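You operate a simulated robot arm through the tools that you are given. There is no shell and no other tool.

You run a simulated robot arm. Do the job below in one go: nothing can be reset, and whatever is moved stays where it is left.

TASK
Try the plug gauge in the ring board's three rings and tip the tight one's tab to red.
Fine: try all three first; tight is where the gauge will not sink; leave the other tabs; gauge back in its stand.

Only the result counts: the job must be done as asked and must still hold three seconds after the hand-in. Knocking over, shifting, dropping, spilling or breaking anything else fails it.

THE ROBOT
A 7-joint arm with a two-finger parallel gripper, fixed in place. Base frame: the origin is on the floor under the middle of its stand, x ahead of it, y to its left, z up. Readings come in m, rad, newtons and seconds.
With the tool pointing down near the work surface it reaches from about 0.52 to 0.96 m from the base axis. Its first joint turns from -2.897 to 2.897 rad. Payload 3.91 kg.
Tool frame: the origin (TCP) lies between the finger pads and is the grasp point; the fingertips stand 0.03 m ahead of it; z points along the fingers, y is the line along which they close. Largest opening 0.11 m; finger width 0.02, thickness 0.01; the body of the gripper, 0.048 by 0.112 m, starts 0.055 m behind the TCP.
Orientation is that of the tool frame in the base frame, as a unit quaternion [x, y, z, w]. With the fingers straight down and closing along the base's y, the tool's x points along the base's -x, its y along +y and its z along -z.

THE INTERFACE
- The arm moves only by the tool move_arm. Its arguments are lists of equal length, an entry for each row: "rot": the turn, a rotation vector about the tool's x, y, z in rad, a list of three; "travel": the shift along the tool's x, y, z in cm, a list of three; "grip": the opening, from 0 (shut) to 1 (fully open). In form: {"rot": [[rx, ry, rz], ...], "travel": [[tx, ty, tz], ...], "grip": [grip, ...]}. A call has 1 to 20 rows; each row shifts and turns the commanded pose from where the row before left it, along the tool's axes as they then stand. Rows are played at 5 a second. More than 0.05 m and 0.15 rad between two rows, or a gripper value outside its range, and nothing of the call is played. Where a pose cannot be reached the arm comes as near as it can. A force on the tool above 40 N (or 10 N above the force at the start of the call, whichever is more), or a blocked arm, ends the call early, and 0.2 s more pass. Each finger travels about 0.072 m/s and halts on what it meets, pressing with about 31 N; the grip force reading is that of the motor and also rises with nothing between the fingers. The clock runs only during rows and for 0.2 s after the last one: add rows that do not move to give the fingers time. It gives the time, the measured TCP pose, the force on the tool (base axes), the opening and the grip force at its end, in the units of the frame above (readings bear some noise), with the torque about the TCP (base axes, N m) and any sound that the robot's microphone picked up.
- Cameras (640 x 400 px; columns grow to the right, rows downward): "scene" is fixed at [0.401, 0.6479, 1.4131]; the picture's right is [-1.00, -0.03, 0.00], its down [-0.02, 0.85, -0.53] and it looks along [0.01, -0.53, -0.85] (base axes); focal length 348 px, centre (320, 200). "wrist" rides on the gripper at [0.072, 0.017, -0.103] in the tool frame; the picture's right is [-0.23, 0.97, 0.00], its down [-0.76, -0.18, -0.62] and it looks along [-0.61, -0.14, 0.78] (tool axes); focal length 222 px, centre (320, 200). There is no depth. A picture from a camera that has moved, and an enlarged one, comes with that camera's place and axes in the base frame and with its lens.
- grab_frame(camera): a new picture of that camera. The clock stands still meanwhile.
- lift_body(by): slides the trunk up (or, below 0, down) by that many m; the arm rides with it, the base frame stays. It gives what a move gives, with no picture.
- close_up(camera, box): a new picture of the part [left, top, right, bottom] of that camera's present view, enlarged. The clock stands still meanwhile.
- finish_job(): hands the job in; it is judged then, once.

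Places have to be worked out from the pictures, the camera data and where the tool is seen. Open the gripper and draw the arm clear of the work before you hand the job in, unless the task says otherwise.

The tools are called after ">>>" as a command line: name --argument value ..., lists and objects as JSON in quotes. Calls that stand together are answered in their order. move_arm: Moves the arm, as the interface text tells. Its arguments: {"type":"object","properties":{"rot":{"type":"array"},"travel":{"type":"array"},"grip":{"type":"array"}},"required":["rot","travel","grip"]} The other tools are called the same way: lift_body (by) moves the trunk up or down; grab_frame (camera) takes a picture; close_up (camera, box) takes an enlarged picture of a part of a camera's view; finish_job () hands the job in.

At the start:

```text
clock: 0.0
tcp_pos: [0.2905, 0.4576, 1.1511]
ee_rot: [0.0, 1.0, 0.0, 0.0]
force: [0.4, -0.3, 0.0]
wrist_torque: [-0.04, -0.02, 0.03]
finger_gap: 0.1099
gripper_force: 0.0
trunk travel left (down, up): [-0.625, 0.057]
```

scene: 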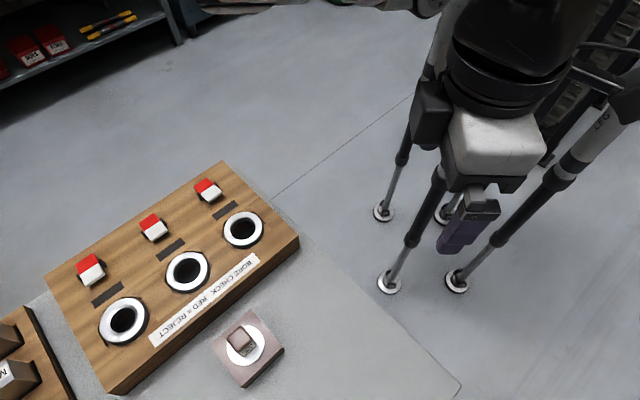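
wrist: 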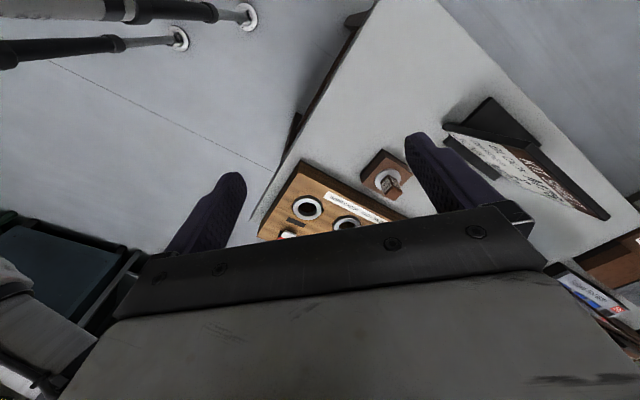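

I begin by looking at the board and gauge enlarged to work out where things are; the scene picture shows a board with three rings, three tabs with red and white halves, and a gauge in a stand.

>>> close_up --camera "scene" --box '[40, 150, 310, 320]'

>>> close_up --camera "scene" --box '[140, 260, 340, 400]'

>>> close_up --camera "wrist" --box '[240, 120, 460, 260]'

>>> grab_frame --camera "wrist"

```text
2.35 times, centred on (175, 235) of scene
camera zoom: at [0.401, 0.6479, 1.4131], right [-1.0, -0.03, 0.0], down [-0.02, 0.85, -0.53], along [0.01, -0.53, -0.85], focal length 818 px, centre (661, 118)
```

zoom: 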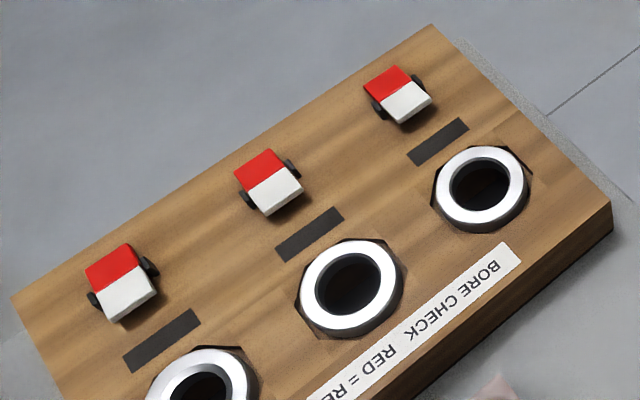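

```text
2.86 times, centred on (240, 330) of scene
camera zoom: at [0.401, 0.6479, 1.4131], right [-1.0, -0.03, 0.0], down [-0.02, 0.85, -0.53], along [0.01, -0.53, -0.85], focal length 994 px, centre (549, -171)
```

zoom: 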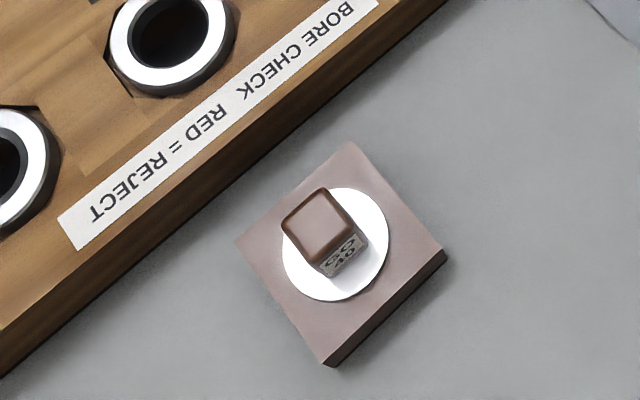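

```text
2.86 times, centred on (350, 190) of wrist
camera zoom: at [0.2186, 0.4737, 1.2559], right [0.23, 0.97, 0.0], down [0.76, -0.18, 0.62], along [0.61, -0.14, -0.78], focal length 635 px, centre (234, 229)
```

zoom: 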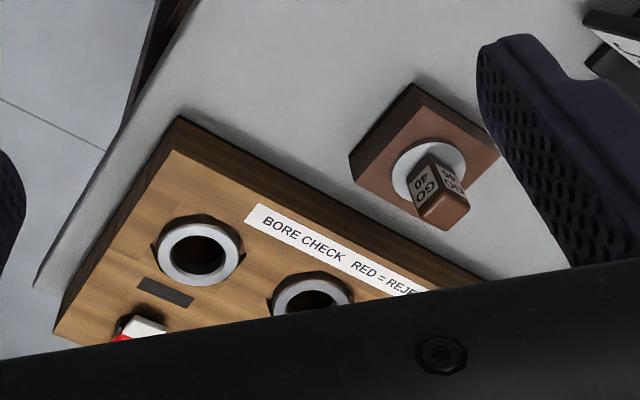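

```text
taken
camera wrist: at [0.2186, 0.4737, 1.2559], right [0.23, 0.97, 0.0], down [0.76, -0.18, 0.62], along [0.61, -0.14, -0.78], focal length 222 px, centre (320, 200)
```

wrist: 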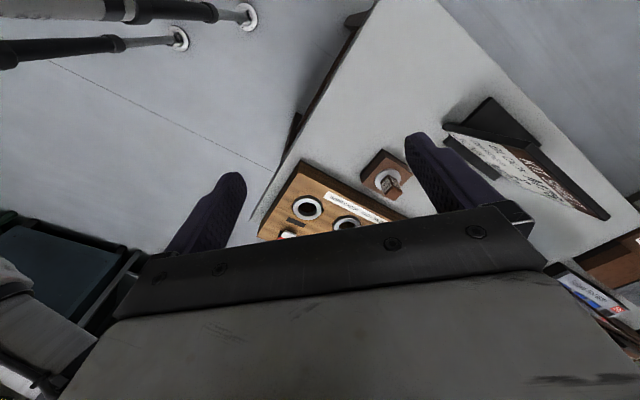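

The gauge handle triangulates to about (0.512, 0.558), with its top near z 0.906 and the white collar near z 0.843. The rings are near (0.542, 0.371), (0.62, 0.451) and (0.704, 0.532), so the board lies at about 45°. I turn the tool 45° about its z in free air to line it up with the board.

>>> move_arm --rot '[[0, 0, 0.1309], [0, 0, 0.1309], [0, 0, 0.1309], [0, 0, 0.1309], [0, 0, 0.1309], [0, 0, 0.1309], [0, 0, 0], [0, 0, 0]]' --travel '[[0, 0, 0], [0, 0, 0], [0, 0, 0], [0, 0, 0], [0, 0, 0], [0, 0, 0], [0, 0, 0], [0, 0, 0]]' --grip '[1, 1, 1, 1, 1, 1, 1, 1]'

```text
clock: 1.8
tcp_pos: [0.2902, 0.457, 1.1528]
ee_rot: [0.383, 0.924, -0.001, 0.0]
force: [0.0, -0.4, 0.1]
wrist_torque: [0.02, -0.02, 0.02]
finger_gap: 0.11
gripper_force: 0.1
trunk travel left (down, up): [-0.625, 0.057]
```

The turn came out as expected, so tool y now runs along the board's long side. Next I move to hover near the gauge at about z 1.12 and look at everything from there.

>>> move_arm --rot '[[0, 0, 0], [0, 0, 0], [0, 0, 0], [0, 0, 0], [0, 0, 0], [0, 0, 0], [0, 0, 0]]' --travel '[[-1.8, 3.58, 0.5], [-1.8, 3.58, 0.5], [-1.8, 3.58, 0.5], [-1.8, 3.58, 0.5], [-1.8, 3.58, 0.5], [0, 0, 0], [0, 0, 0]]' --grip '[1, 1, 1, 1, 1, 1, 1]'

>>> grab_frame --camera "wrist"

>>> grab_frame --camera "scene"

```text
clock: 3.4
tcp_pos: [0.4814, 0.5214, 1.128]
ee_rot: [0.383, 0.924, -0.001, 0.0]
force: [0.0, 0.4, 0.2]
wrist_torque: [-0.01, 0.02, 0.02]
finger_gap: 0.1096
gripper_force: 0.0
trunk travel left (down, up): [-0.625, 0.057]
```

```text
taken
camera wrist: at [0.4431, 0.5833, 1.2313], right [0.85, 0.53, 0.0], down [0.41, -0.66, 0.62], along [0.33, -0.53, -0.78], focal length 222 px, centre (320, 200)
```

wrist: 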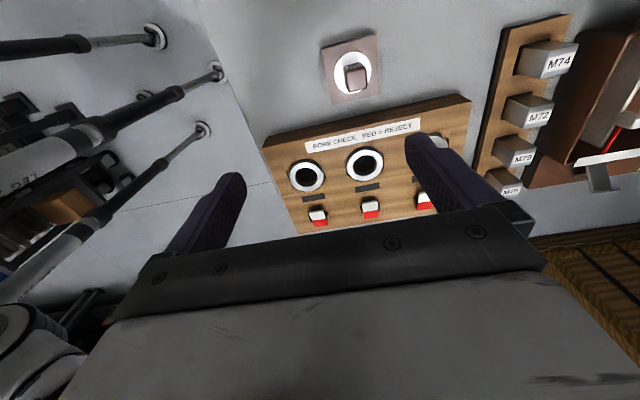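

```text
taken
```

scene: 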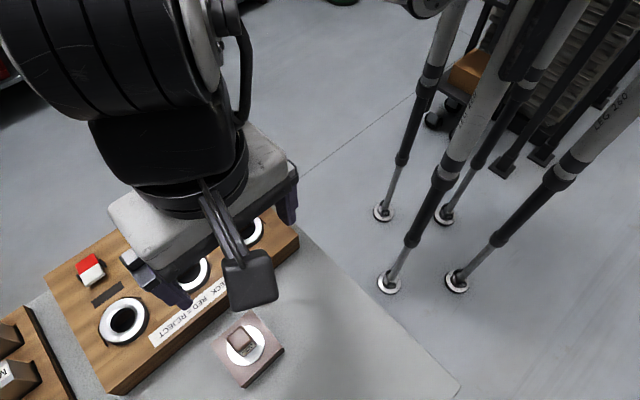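

From here the gauge, the rings and the tabs are all in view. I enlarge the wrist picture to read positions more exactly and to see how the tabs are built.

>>> close_up --camera "wrist" --box '[260, 130, 450, 245]'

>>> close_up --camera "wrist" --box '[300, 25, 400, 110]'

>>> close_up --camera "wrist" --box '[290, 185, 400, 245]'

```text
3.37 times, centred on (355, 188) of wrist
camera zoom: at [0.4431, 0.5833, 1.2313], right [0.85, 0.53, 0.0], down [0.41, -0.66, 0.62], along [0.33, -0.53, -0.78], focal length 748 px, centre (202, 242)
```

zoom: 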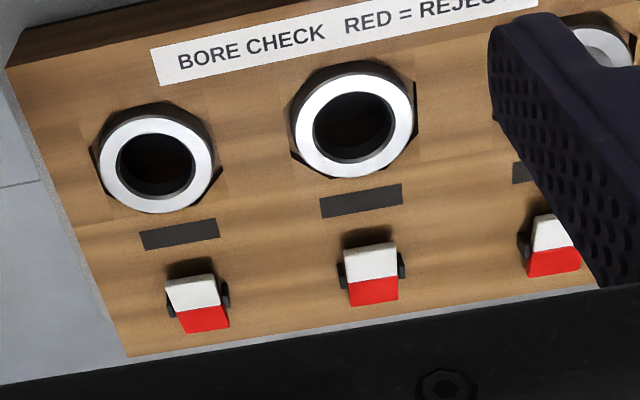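

```text
4.71 times, centred on (350, 68) of wrist
camera zoom: at [0.4431, 0.5833, 1.2313], right [0.85, 0.53, 0.0], down [0.41, -0.66, 0.62], along [0.33, -0.53, -0.78], focal length 1045 px, centre (179, 824)
```

zoom: 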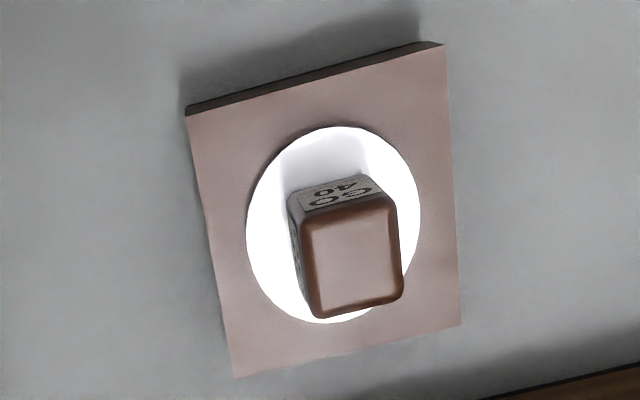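

```text
5.82 times, centred on (345, 215) of wrist
camera zoom: at [0.4431, 0.5833, 1.2313], right [0.85, 0.53, 0.0], down [0.41, -0.66, 0.62], along [0.33, -0.53, -0.78], focal length 1292 px, centre (174, 113)
```

zoom: 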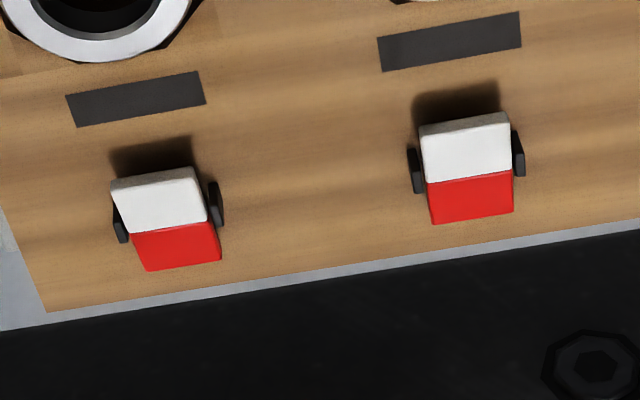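

The handle centre lies about (0.0036, 0.0515) m from the TCP in tool axes, square to the tool within about 1°. Each tab looks like a rocker with its white end raised toward the rings. I move over the gauge and come down to about z 0.988, above the handle, to check the alignment.

>>> move_arm --rot '[[0, 0, 0], [0, 0, 0], [0, 0, 0], [0, 0, 0], [0, 0, 0], [0, 0, 0], [0, 0, 0], [0, 0, 0]]' --travel '[[0.2, 2.6, 0], [0.16, 2.55, 0], [0, 0, 3.5], [0, 0, 3.5], [0, 0, 3.5], [0, 0, 3.5], [0, 0, 0], [0, 0, 0]]' --grip '[1, 1, 1, 1, 1, 1, 1, 1]'

>>> grab_frame --camera "wrist"

>>> grab_frame --camera "scene"

```text
clock: 5.2
tcp_pos: [0.5138, 0.5615, 0.9865]
ee_rot: [0.383, 0.924, 0.001, 0.0]
force: [-0.1, 0.3, 0.5]
wrist_torque: [0.03, 0.01, 0.0]
finger_gap: 0.1099
gripper_force: 0.1
trunk travel left (down, up): [-0.625, 0.057]
```

```text
taken
camera wrist: at [0.4758, 0.6237, 1.0905], right [0.85, 0.53, 0.0], down [0.41, -0.66, 0.62], along [0.33, -0.53, -0.78], focal length 222 px, centre (320, 200)
```

wrist: 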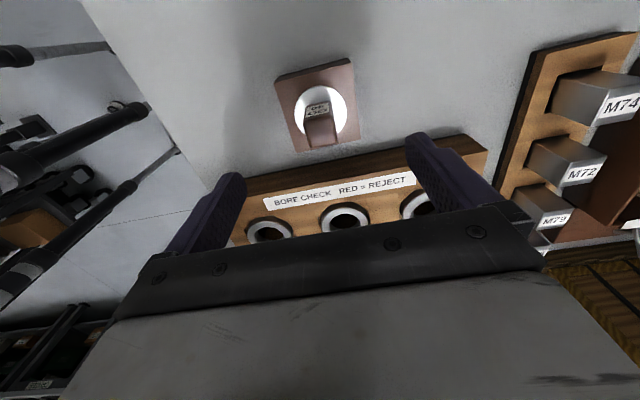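

```text
taken
```

scene: 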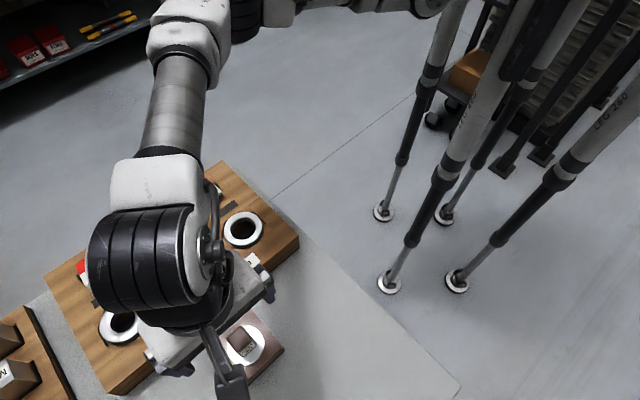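

>>> close_up --camera "wrist" --box '[260, 50, 380, 160]'

```text
3.64 times, centred on (320, 105) of wrist
camera zoom: at [0.4758, 0.6237, 1.0905], right [0.85, 0.53, 0.0], down [0.41, -0.66, 0.62], along [0.33, -0.53, -0.78], focal length 808 px, centre (320, 546)
```

zoom: 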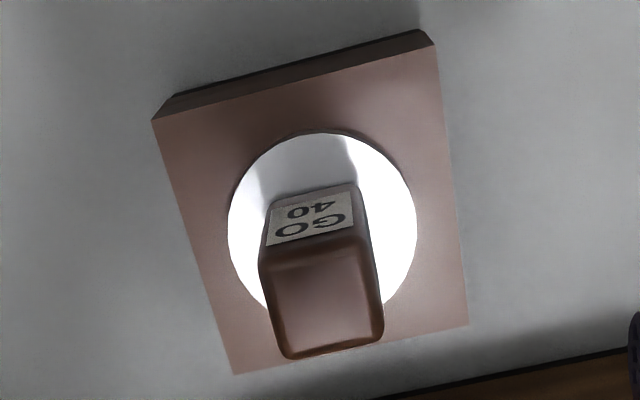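

The TCP sits over the handle within about 1 mm. The handle is roughly 25 mm wide, with its top near 0.90 and the collar near 0.843. I descend to TCP z ≈ 0.883 with the fingers open.

>>> move_arm --rot '[[0, 0, 0], [0, 0, 0], [0, 0, 0], [0, 0, 0], [0, 0, 0], [0, 0, 0]]' --travel '[[0, 0, 3.0], [0, 0, 3.0], [0, 0, 2.4], [0, 0, 2.0], [0, 0, 0], [0, 0, 0]]' --grip '[1, 1, 1, 1, 1, 1]'

>>> grab_frame --camera "wrist"

>>> close_up --camera "scene" --box '[140, 260, 340, 400]'

```text
clock: 6.6
tcp_pos: [0.5162, 0.5594, 0.8826]
ee_rot: [0.382, 0.924, 0.0, 0.0]
force: [0.4, -0.2, 0.9]
wrist_torque: [0.04, -0.02, -0.04]
finger_gap: 0.1103
gripper_force: 0.1
trunk travel left (down, up): [-0.625, 0.057]
```

```text
taken
camera wrist: at [0.4777, 0.6224, 0.9868], right [0.85, 0.53, 0.0], down [0.41, -0.66, 0.62], along [0.33, -0.53, -0.78], focal length 222 px, centre (320, 200)
```

wrist: 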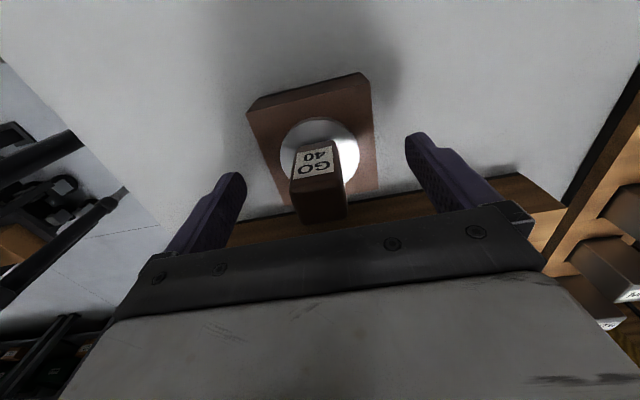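

```text
2.86 times, centred on (240, 330) of scene
camera zoom: at [0.401, 0.6479, 1.4131], right [-1.0, -0.03, 0.0], down [-0.02, 0.85, -0.53], along [0.01, -0.53, -0.85], focal length 994 px, centre (549, -171)
```

zoom: 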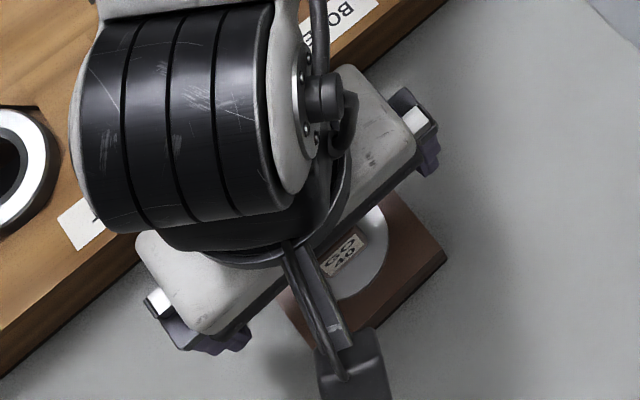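

The handle sits centred between the open fingers and the force reading is quiet. I close the fingers on it and hold for a moment.

>>> move_arm --rot '[[0, 0, 0], [0, 0, 0], [0, 0, 0], [0, 0, 0], [0, 0, 0], [0, 0, 0]]' --travel '[[0, 0, 0], [0, 0, 0], [0, 0, 0], [0, 0, 0], [0, 0, 0], [0, 0, 0]]' --grip '[0.5, 0.3, 0.1, 0.0, 0.0, 0.0]'

>>> grab_frame --camera "wrist"

```text
clock: 8.0
tcp_pos: [0.5161, 0.5591, 0.8839]
ee_rot: [0.382, 0.924, 0.0, -0.001]
force: [-0.5, -0.1, 0.5]
wrist_torque: [0.04, 0.0, -0.03]
finger_gap: 0.0278
gripper_force: 31.1
trunk travel left (down, up): [-0.625, 0.057]
```

```text
taken
camera wrist: at [0.4776, 0.6224, 0.987], right [0.85, 0.53, 0.0], down [0.41, -0.66, 0.62], along [0.33, -0.53, -0.78], focal length 222 px, centre (320, 200)
```

wrist: 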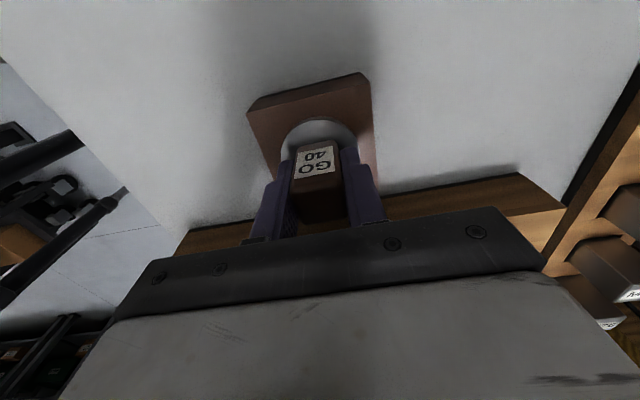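

The handle is gripped at a 28 mm gap with 31 N and almost no side load. I lift it straight up, slowly at first.

>>> move_arm --rot '[[0, 0, 0], [0, 0, 0], [0, 0, 0], [0, 0, 0], [0, 0, 0], [0, 0, 0], [0, 0, 0], [0, 0, 0]]' --travel '[[0, 0, -0.5], [0, 0, -1.0], [0, 0, -1.5], [0, 0, -2.0], [0, 0, -2.5], [0, 0, -2.5], [0, 0, 0], [0, 0, 0]]' --grip '[0, 0, 0, 0, 0, 0, 0, 0]'

>>> grab_frame --camera "wrist"

>>> grab_frame --camera "scene"

```text
clock: 9.8
tcp_pos: [0.5132, 0.5575, 0.983]
ee_rot: [0.382, 0.924, 0.0, 0.001]
force: [0.6, -0.1, -3.8]
wrist_torque: [0.0, -0.02, 0.01]
finger_gap: 0.0279
gripper_force: 30.7
trunk travel left (down, up): [-0.625, 0.057]
```

```text
taken
camera wrist: at [0.4753, 0.6205, 1.0869], right [0.85, 0.53, 0.0], down [0.41, -0.66, 0.62], along [0.33, -0.53, -0.78], focal length 222 px, centre (320, 200)
```

wrist: 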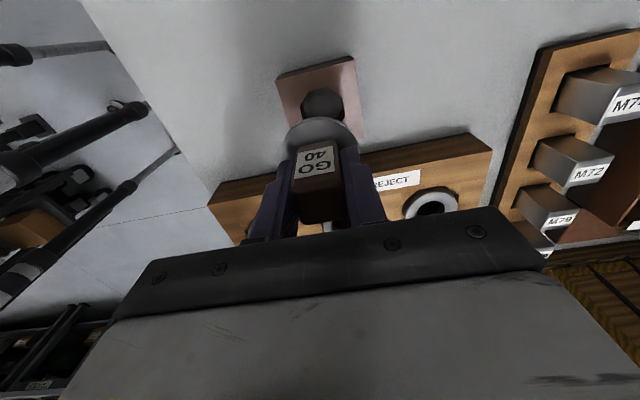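

```text
taken
```

scene: 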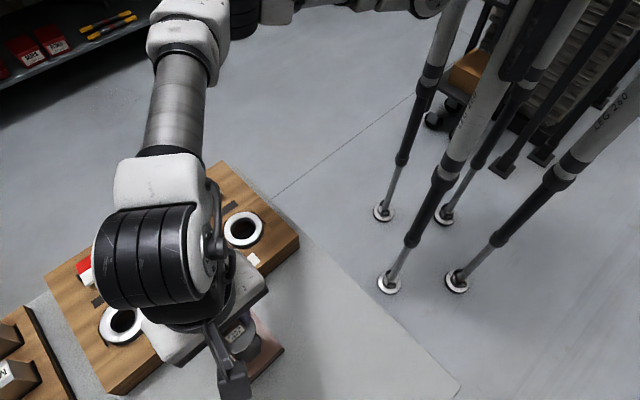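

>>> close_up --camera "scene" --box '[190, 290, 300, 390]'

>>> close_up --camera "wrist" --box '[200, 40, 480, 250]'

```text
4.00 times, centred on (245, 340) of scene
camera zoom: at [0.401, 0.6479, 1.4131], right [-1.0, -0.03, 0.0], down [-0.02, 0.85, -0.53], along [0.01, -0.53, -0.85], focal length 1391 px, centre (620, -360)
```

zoom: 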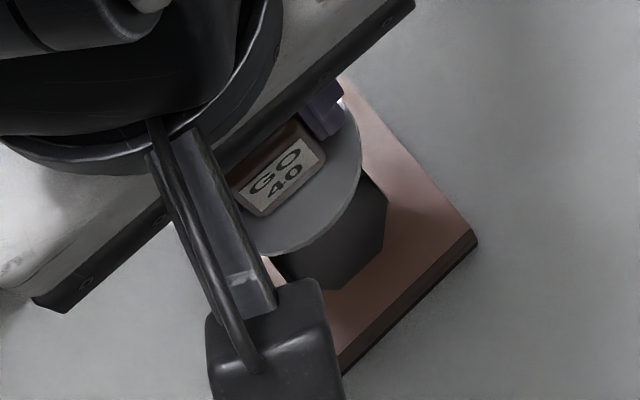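

```text
1.90 times, centred on (340, 145) of wrist
camera zoom: at [0.4753, 0.6205, 1.0869], right [0.85, 0.53, 0.0], down [0.41, -0.66, 0.62], along [0.33, -0.53, -0.78], focal length 423 px, centre (282, 305)
```

zoom: 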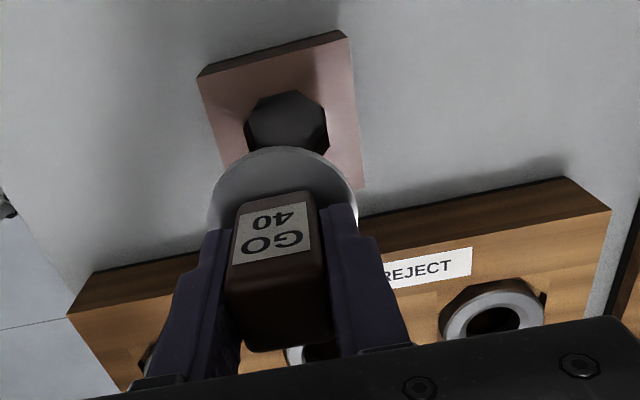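

The gauge is off its stand and weighs about 4 N; the white disc is its collar. To locate the rings precisely, I will view the stand's hole, whose position under the tool I know, at a set offset from the camera, then view each ring the same way and compare. First comes the stand hole.

>>> move_arm --rot '[[0, 0, 0], [0, 0, 0], [0, 0, 0], [0, 0, 0]]' --travel '[[-2.5, -0.85, 0], [-2.5, -0.85, 0], [0, 0, 0], [0, 0, 0]]' --grip '[0, 0, 0, 0]'

>>> close_up --camera "wrist" --box '[240, 0, 400, 100]'

>>> grab_frame --camera "wrist"

```text
clock: 10.8
tcp_pos: [0.5363, 0.5139, 0.9799]
ee_rot: [0.381, 0.924, 0.0, 0.0]
force: [0.3, 0.2, -3.5]
wrist_torque: [-0.02, -0.01, -0.02]
finger_gap: 0.0277
gripper_force: 30.9
trunk travel left (down, up): [-0.625, 0.057]
```

```text
4.00 times, centred on (320, 50) of wrist
camera zoom: at [0.4984, 0.5759, 1.0842], right [0.85, 0.53, 0.0], down [0.41, -0.66, 0.62], along [0.33, -0.53, -0.78], focal length 888 px, centre (320, 800)
```

zoom: 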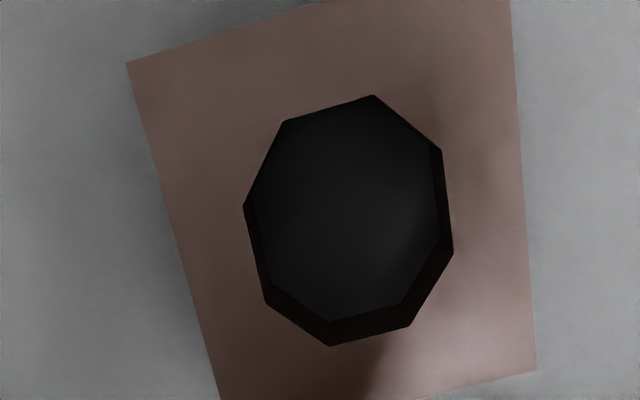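

```text
taken
camera wrist: at [0.4984, 0.5759, 1.0842], right [0.85, 0.53, 0.0], down [0.41, -0.66, 0.62], along [0.33, -0.53, -0.78], focal length 222 px, centre (320, 200)
```

wrist: 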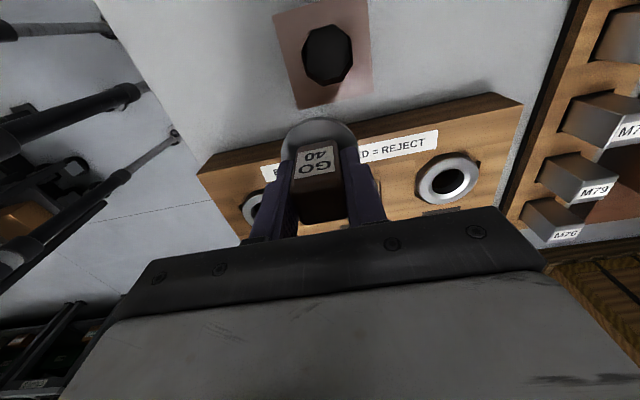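

The pictures' camera poses give the true TCP, since the arm strays 2–3 mm from its commands. They put the hole at about (0.5177, 0.5584), which agrees with where I gripped the gauge. Now I go over ring B, a little higher, for the same kind of view.

>>> move_arm --rot '[[0, 0, 0], [0, 0, 0], [0, 0, 0], [0, 0, 0], [0, 0, 0], [0, 0, 0], [0, 0, 0]]' --travel '[[0, 0, -2.5], [-3.92, 0, 0], [-3.92, 0, 0], [-3.92, 0, 0], [-3.92, 0, 0], [0, 0, 0], [0, 0, 0]]' --grip '[0, 0, 0, 0, 0, 0, 0]'

>>> close_up --camera "wrist" --box '[240, 0, 400, 100]'

>>> grab_frame --camera "wrist"

>>> grab_frame --camera "scene"

```text
clock: 12.4
tcp_pos: [0.6492, 0.4006, 1.0083]
ee_rot: [0.382, 0.924, 0.0, 0.001]
force: [-0.3, 0.1, -3.4]
wrist_torque: [0.01, -0.02, -0.01]
finger_gap: 0.0278
gripper_force: 30.9
trunk travel left (down, up): [-0.625, 0.057]
```

```text
4.00 times, centred on (320, 50) of wrist
camera zoom: at [0.6108, 0.4634, 1.1121], right [0.85, 0.53, 0.0], down [0.41, -0.66, 0.62], along [0.33, -0.53, -0.78], focal length 888 px, centre (320, 800)
```

zoom: 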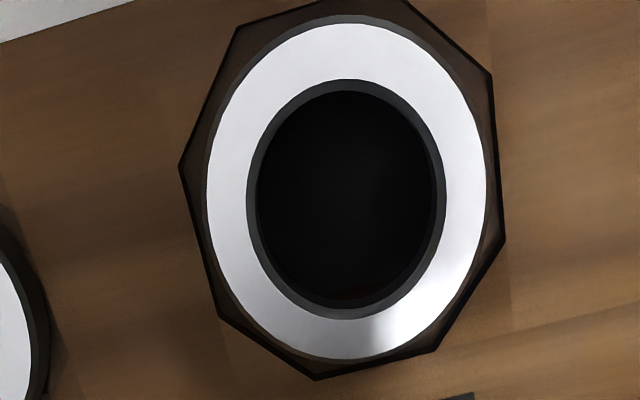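

```text
taken
camera wrist: at [0.6108, 0.4634, 1.1121], right [0.85, 0.53, 0.0], down [0.41, -0.66, 0.62], along [0.33, -0.53, -0.78], focal length 222 px, centre (320, 200)
```

wrist: 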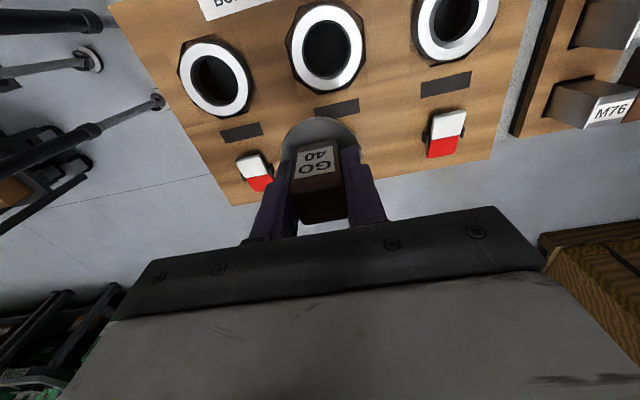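

```text
taken
```

scene: 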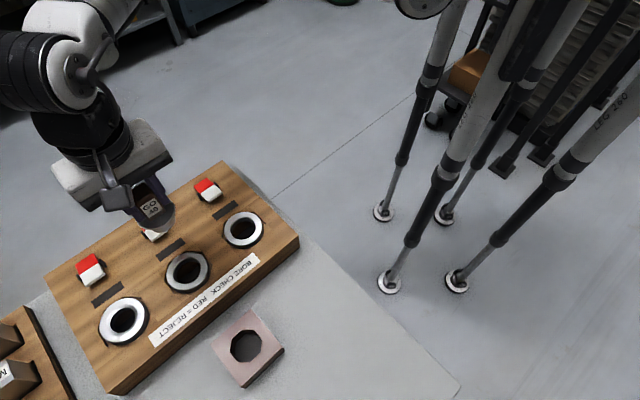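

Combining this view with the earlier one puts ring B at about (0.6270, 0.4484, 0.860), with a roughly 2.5 mm chamfer round a bore of about 42 mm. I enlarge the scene picture to see the plug under the collar, and the wrist picture to see the tabs.

>>> close_up --camera "scene" --box '[90, 160, 210, 250]'

>>> close_up --camera "wrist" --box '[400, 80, 500, 180]'

>>> close_up --camera "wrist" --box '[150, 0, 310, 200]'

>>> close_up --camera "wrist" --box '[390, 0, 550, 100]'

```text
4.44 times, centred on (150, 205) of scene
camera zoom: at [0.401, 0.6479, 1.4131], right [-1.0, -0.03, 0.0], down [-0.02, 0.85, -0.53], along [0.01, -0.53, -0.85], focal length 1546 px, centre (1076, 178)
```

zoom: 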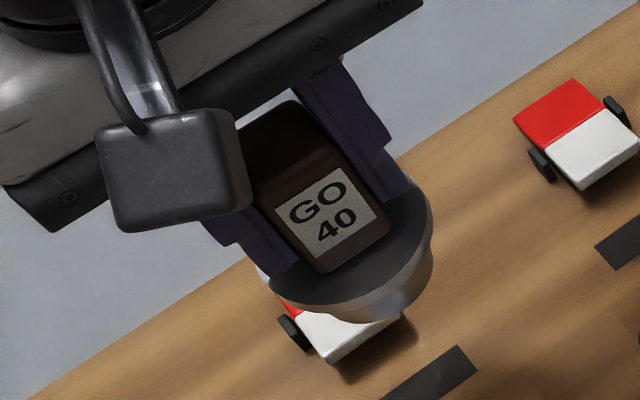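

```text
4.00 times, centred on (450, 130) of wrist
camera zoom: at [0.6108, 0.4634, 1.1121], right [0.85, 0.53, 0.0], down [0.41, -0.66, 0.62], along [0.33, -0.53, -0.78], focal length 888 px, centre (-200, 480)
```

zoom: 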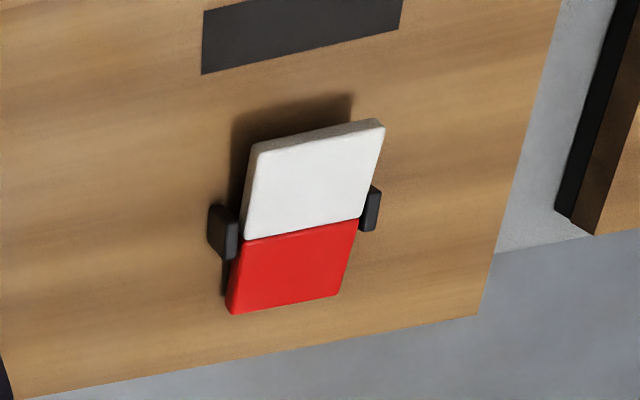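

```text
2.00 times, centred on (230, 100) of wrist
camera zoom: at [0.6108, 0.4634, 1.1121], right [0.85, 0.53, 0.0], down [0.41, -0.66, 0.62], along [0.33, -0.53, -0.78], focal length 444 px, centre (500, 400)
```

zoom: 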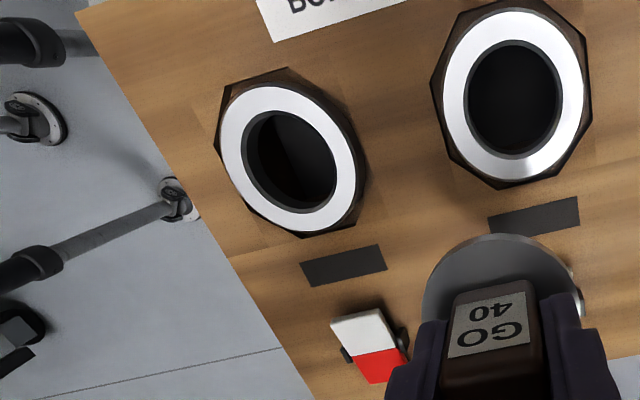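

```text
4.00 times, centred on (470, 50) of wrist
camera zoom: at [0.6108, 0.4634, 1.1121], right [0.85, 0.53, 0.0], down [0.41, -0.66, 0.62], along [0.33, -0.53, -0.78], focal length 888 px, centre (-280, 800)
```

zoom: 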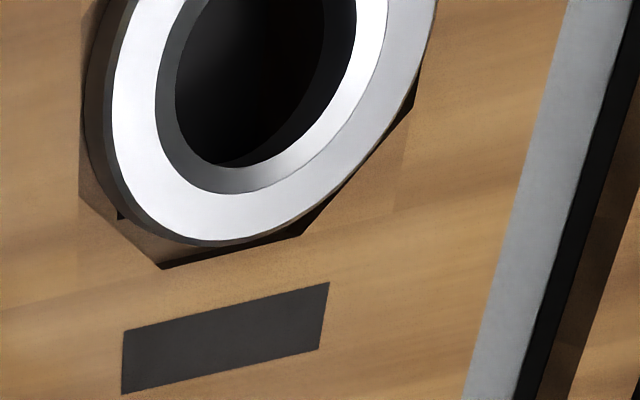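

Each tab is a pivoted plate with its white end, on the ring side, standing up and its red end low. The plug under the collar is short. I move the gauge over ring B and lower it to TCP z ≈ 0.96, still clear of the ring.

>>> move_arm --rot '[[0, 0, 0], [0, 0, 0], [0, 0, 0], [0, 0, 0], [0, 0, 0], [0, 0, 0]]' --travel '[[2.6, 0.9, 0], [2.55, 0.88, 0], [0, 0, 2.5], [0, 0, 2.4], [0, 0, 0], [0, 0, 0]]' --grip '[0, 0, 0, 0, 0, 0]'

>>> grab_frame --camera "wrist"

>>> close_up --camera "scene" --box '[110, 200, 270, 310]'

>>> close_up --camera "wrist" --box '[250, 80, 390, 180]'

```text
clock: 13.8
tcp_pos: [0.6249, 0.4507, 0.958]
ee_rot: [0.382, 0.924, -0.001, 0.0]
force: [-0.6, 0.3, -3.0]
wrist_torque: [-0.02, -0.02, 0.01]
finger_gap: 0.0277
gripper_force: 31.1
trunk travel left (down, up): [-0.625, 0.057]
```

```text
taken
camera wrist: at [0.5867, 0.5137, 1.0624], right [0.85, 0.53, 0.0], down [0.41, -0.66, 0.62], along [0.33, -0.53, -0.78], focal length 222 px, centre (320, 200)
```

wrist: 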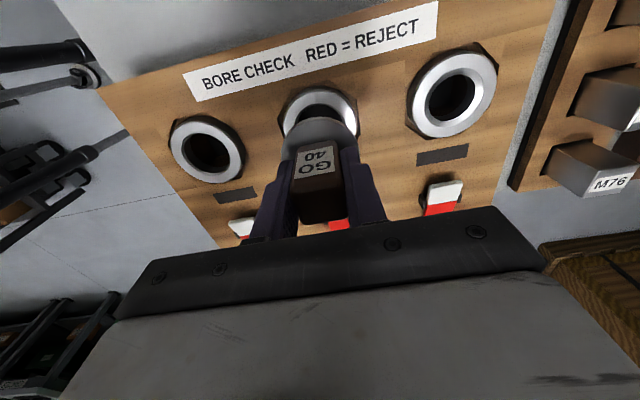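

```text
3.64 times, centred on (190, 255) of scene
camera zoom: at [0.401, 0.6479, 1.4131], right [-1.0, -0.03, 0.0], down [-0.02, 0.85, -0.53], along [0.01, -0.53, -0.85], focal length 1265 px, centre (793, 0)
```

zoom: 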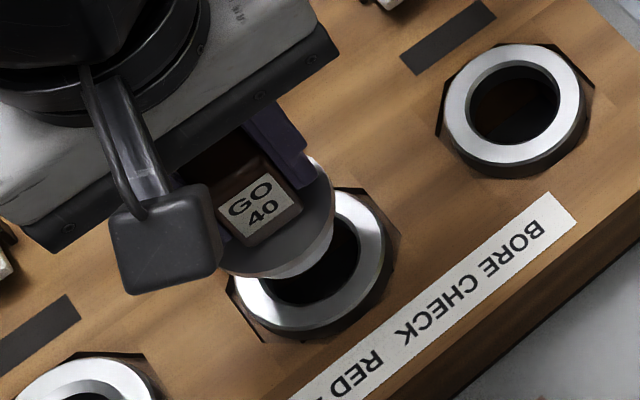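

```text
4.00 times, centred on (320, 130) of wrist
camera zoom: at [0.5867, 0.5137, 1.0624], right [0.85, 0.53, 0.0], down [0.41, -0.66, 0.62], along [0.33, -0.53, -0.78], focal length 888 px, centre (320, 480)
```

zoom: 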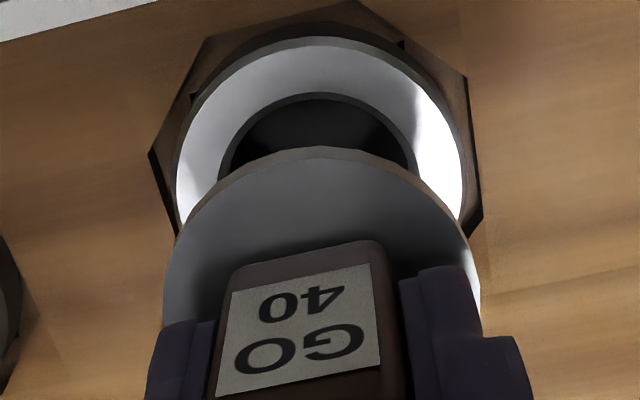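

The gauge sits over ring B within about 1 mm. I apply a small correction and go down gently, watching the force for first contact.

>>> move_arm --rot '[[0, 0, 0], [0, 0, 0], [0, 0, 0], [0, 0, 0], [0, 0, 0], [0, 0, 0], [0, 0, 0]]' --travel '[[-0.11, -0.07, 0.4], [0, 0, 0.5], [0, 0, 0.5], [0, 0, 0.5], [0, 0, 0.5], [0, 0, 0], [0, 0, 0]]' --grip '[0, 0, 0, 0, 0, 0, 0]'

>>> close_up --camera "wrist" --box '[250, 80, 390, 180]'

>>> close_up --camera "scene" --box '[110, 200, 270, 310]'

```text
clock: 15.4
tcp_pos: [0.6254, 0.449, 0.9351]
ee_rot: [0.382, 0.924, 0.0, -0.001]
force: [0.0, 0.2, -3.7]
wrist_torque: [0.02, -0.06, 0.0]
finger_gap: 0.0279
gripper_force: 31.0
trunk travel left (down, up): [-0.625, 0.057]
```

```text
4.00 times, centred on (320, 130) of wrist
camera zoom: at [0.5871, 0.5121, 1.0381], right [0.85, 0.53, 0.0], down [0.41, -0.66, 0.62], along [0.33, -0.53, -0.78], focal length 888 px, centre (320, 480)
```

zoom: 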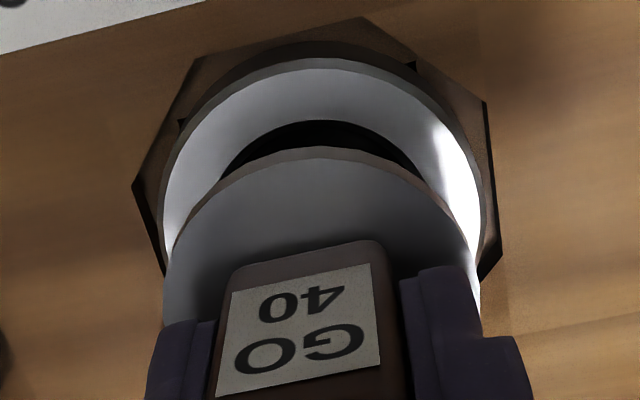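

```text
3.64 times, centred on (190, 255) of scene
camera zoom: at [0.401, 0.6479, 1.4131], right [-1.0, -0.03, 0.0], down [-0.02, 0.85, -0.53], along [0.01, -0.53, -0.85], focal length 1265 px, centre (793, 0)
```

zoom: 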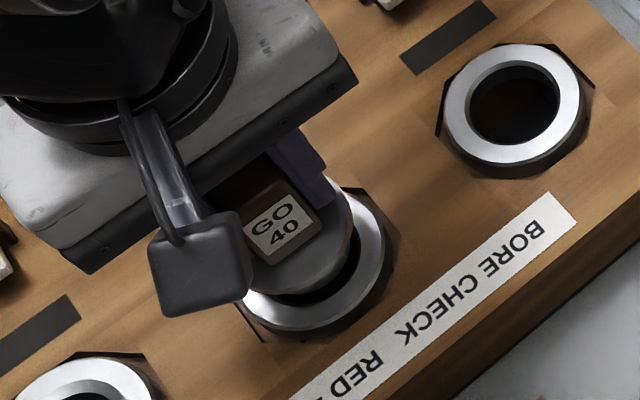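

The true TCP is now (0.6260, 0.4492, 0.9351), right on target, with no contact yet. I keep going down in 3 mm steps.

>>> move_arm --rot '[[0, 0, 0], [0, 0, 0], [0, 0, 0], [0, 0, 0], [0, 0, 0]]' --travel '[[0, 0, 0.3], [0, 0, 0.3], [0, 0, 0.3], [0, 0, 0.3], [0, 0, 0]]' --grip '[0, 0, 0, 0, 0]'

>>> close_up --camera "wrist" --box '[250, 80, 390, 180]'

```text
clock: 16.6
tcp_pos: [0.6249, 0.4481, 0.9231]
ee_rot: [0.382, 0.924, 0.0, -0.001]
force: [0.2, -0.2, -3.1]
wrist_torque: [0.05, -0.01, 0.0]
finger_gap: 0.0276
gripper_force: 30.6
trunk travel left (down, up): [-0.625, 0.057]
```

```text
4.00 times, centred on (320, 130) of wrist
camera zoom: at [0.5868, 0.5119, 1.0267], right [0.85, 0.53, 0.0], down [0.41, -0.66, 0.62], along [0.33, -0.53, -0.78], focal length 888 px, centre (320, 480)
```

zoom: 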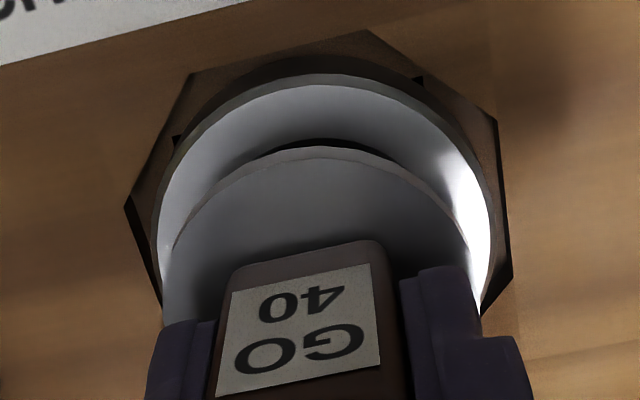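

There is still no contact at z 0.9237, and the lateral position holds. I go down another 9 mm in 3 mm steps.

>>> move_arm --rot '[[0, 0, 0], [0, 0, 0], [0, 0, 0], [0, 0, 0]]' --travel '[[0, 0, 0.3], [0, 0, 0.3], [0, 0, 0.3], [0, 0, 0]]' --grip '[0, 0, 0, 0]'

>>> close_up --camera "wrist" --box '[250, 80, 390, 180]'

```text
clock: 17.6
tcp_pos: [0.6245, 0.4493, 0.9136]
ee_rot: [0.382, 0.924, 0.0, 0.0]
force: [0.2, -0.7, -3.4]
wrist_torque: [0.01, -0.01, 0.02]
finger_gap: 0.0283
gripper_force: 31.1
trunk travel left (down, up): [-0.625, 0.057]
```

```text
4.00 times, centred on (320, 130) of wrist
camera zoom: at [0.5868, 0.5122, 1.0173], right [0.85, 0.53, 0.0], down [0.41, -0.66, 0.62], along [0.33, -0.53, -0.78], focal length 888 px, centre (320, 480)
```

zoom: 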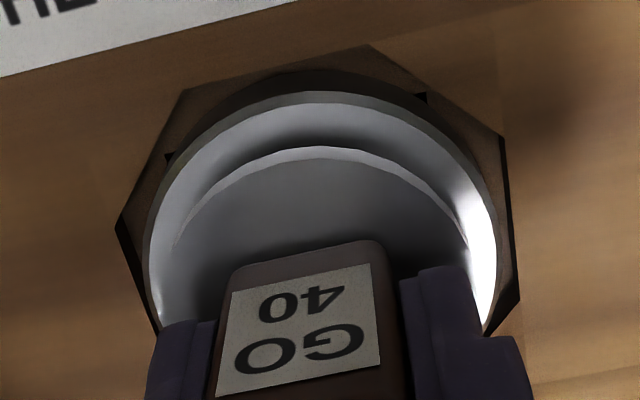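

No contact at z 0.9143, and the collar is now close to the ring face. I continue down in 2 mm steps.

>>> move_arm --rot '[[0, 0, 0], [0, 0, 0], [0, 0, 0], [0, 0, 0]]' --travel '[[0, 0, 0.2], [0, 0, 0.2], [0, 0, 0.2], [0, 0, 0]]' --grip '[0, 0, 0, 0]'

>>> close_up --camera "wrist" --box '[250, 80, 390, 180]'

>>> close_up --camera "scene" --box '[110, 200, 270, 310]'

```text
clock: 18.6
tcp_pos: [0.6255, 0.4501, 0.9063]
ee_rot: [0.382, 0.924, 0.001, 0.0]
force: [-0.3, -0.1, -3.5]
wrist_torque: [-0.02, 0.01, -0.01]
finger_gap: 0.0278
gripper_force: 30.6
trunk travel left (down, up): [-0.625, 0.057]
```

```text
4.00 times, centred on (320, 130) of wrist
camera zoom: at [0.5862, 0.512, 1.0107], right [0.85, 0.53, 0.0], down [0.41, -0.66, 0.62], along [0.33, -0.53, -0.78], focal length 888 px, centre (320, 480)
```

zoom: 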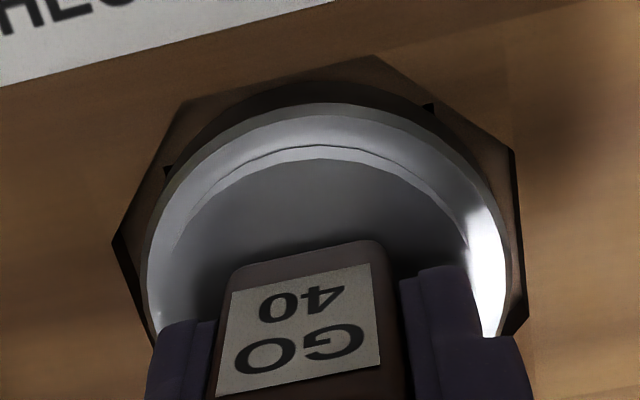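

```text
3.64 times, centred on (190, 255) of scene
camera zoom: at [0.401, 0.6479, 1.4131], right [-1.0, -0.03, 0.0], down [-0.02, 0.85, -0.53], along [0.01, -0.53, -0.85], focal length 1265 px, centre (793, 0)
```

zoom: 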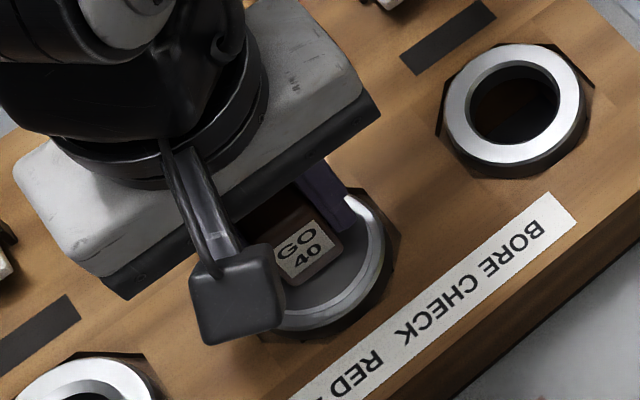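

At TCP z 0.9077 the collar is nearly on the ring face with no resistance, so the plug seems to be sinking here. I continue in 1.5 mm steps until the collar seats.

>>> move_arm --rot '[[0, 0, 0], [0, 0, 0], [0, 0, 0], [0, 0, 0]]' --travel '[[0, 0, 0.15], [0, 0, 0.15], [0, 0, 0.15], [0, 0, 0]]' --grip '[0, 0, 0, 0]'

>>> close_up --camera "wrist" --box '[250, 80, 390, 180]'

```text
clock: 19.6
tcp_pos: [0.624, 0.4498, 0.9055]
ee_rot: [0.381, 0.924, 0.002, -0.001]
force: [1.0, 2.5, 16.0]
wrist_torque: [-0.26, 0.18, 0.01]
finger_gap: 0.0277
gripper_force: 31.2
trunk travel left (down, up): [-0.625, 0.057]
```

```text
4.00 times, centred on (320, 130) of wrist
camera zoom: at [0.5861, 0.512, 1.0102], right [0.85, 0.53, 0.0], down [0.41, -0.67, 0.62], along [0.33, -0.53, -0.78], focal length 888 px, centre (320, 480)
```

zoom: 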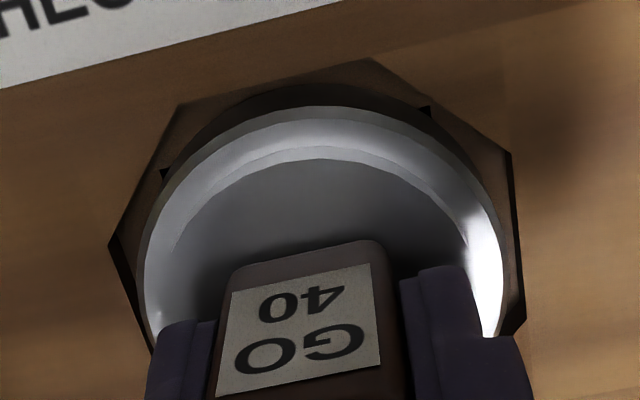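

At TCP z ≈ 0.907 the gauge met a firm stop of about 20 N with the collar down near ring B's face, so it appears to have sunk fully; I will compare that height with the other rings. I lift out and look closely at the plug.

>>> move_arm --rot '[[0, 0, 0], [0, 0, 0], [0, 0, 0], [0, 0, 0], [0, 0, 0], [0, 0, 0]]' --travel '[[0, 0, -0.5], [0, 0, -1.0], [0, 0, -1.5], [0, 0, -2.0], [0, 0, -1.8], [0, 0, 0]]' --grip '[0, 0, 0, 0, 0, 0]'

>>> close_up --camera "scene" --box '[140, 210, 220, 270]'

>>> grab_frame --camera "wrist"

```text
clock: 21.0
tcp_pos: [0.6235, 0.4496, 0.9723]
ee_rot: [0.382, 0.924, 0.0, 0.0]
force: [0.0, 0.7, -3.7]
wrist_torque: [0.0, 0.03, 0.01]
finger_gap: 0.0279
gripper_force: 30.9
trunk travel left (down, up): [-0.625, 0.057]
```

```text
6.67 times, centred on (180, 240) of scene
camera zoom: at [0.401, 0.6479, 1.4131], right [-1.0, -0.03, 0.0], down [-0.02, 0.85, -0.53], along [0.01, -0.53, -0.85], focal length 2319 px, centre (1253, -67)
```

zoom: 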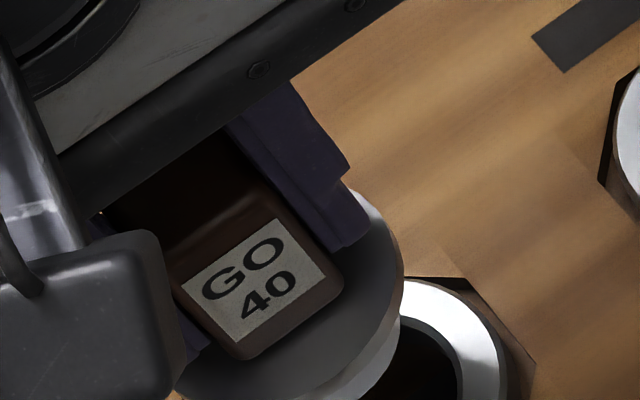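

```text
taken
camera wrist: at [0.5855, 0.5128, 1.0757], right [0.85, 0.53, 0.0], down [0.41, -0.66, 0.62], along [0.33, -0.53, -0.78], focal length 222 px, centre (320, 200)
```

wrist: 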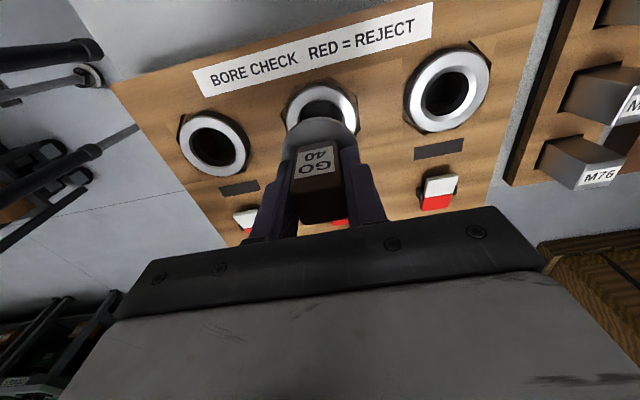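

The light-grey plug shows below the collar. I enlarge a little lower down to judge its length.

>>> close_up --camera "scene" --box '[155, 235, 215, 280]'

>>> close_up --camera "wrist" --box '[390, 30, 510, 150]'

>>> close_up --camera "wrist" --box '[160, 90, 270, 200]'

```text
8.89 times, centred on (185, 258) of scene
camera zoom: at [0.401, 0.6479, 1.4131], right [-1.0, -0.03, 0.0], down [-0.02, 0.85, -0.53], along [0.01, -0.53, -0.85], focal length 3092 px, centre (1520, -311)
```

zoom: 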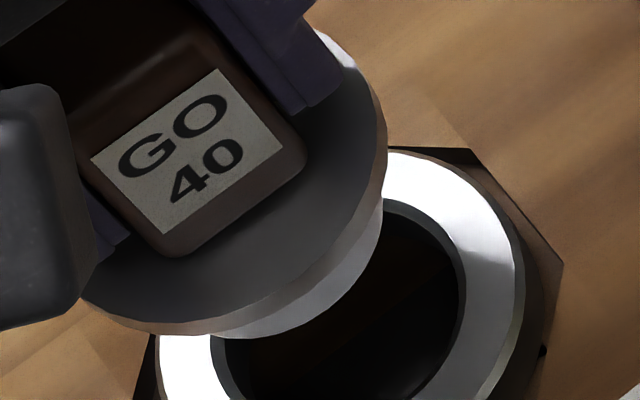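

```text
3.33 times, centred on (450, 90) of wrist
camera zoom: at [0.5855, 0.5128, 1.0757], right [0.85, 0.53, 0.0], down [0.41, -0.66, 0.62], along [0.33, -0.53, -0.78], focal length 740 px, centre (-113, 567)
```

zoom: 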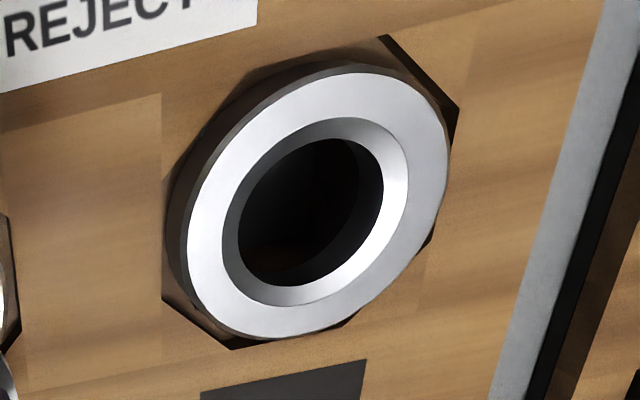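

```text
3.64 times, centred on (215, 145) of wrist
camera zoom: at [0.5855, 0.5128, 1.0757], right [0.85, 0.53, 0.0], down [0.41, -0.66, 0.62], along [0.33, -0.53, -0.78], focal length 808 px, centre (702, 400)
```

zoom: 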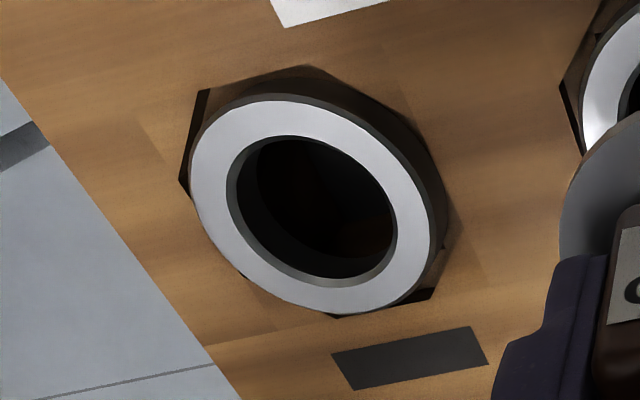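

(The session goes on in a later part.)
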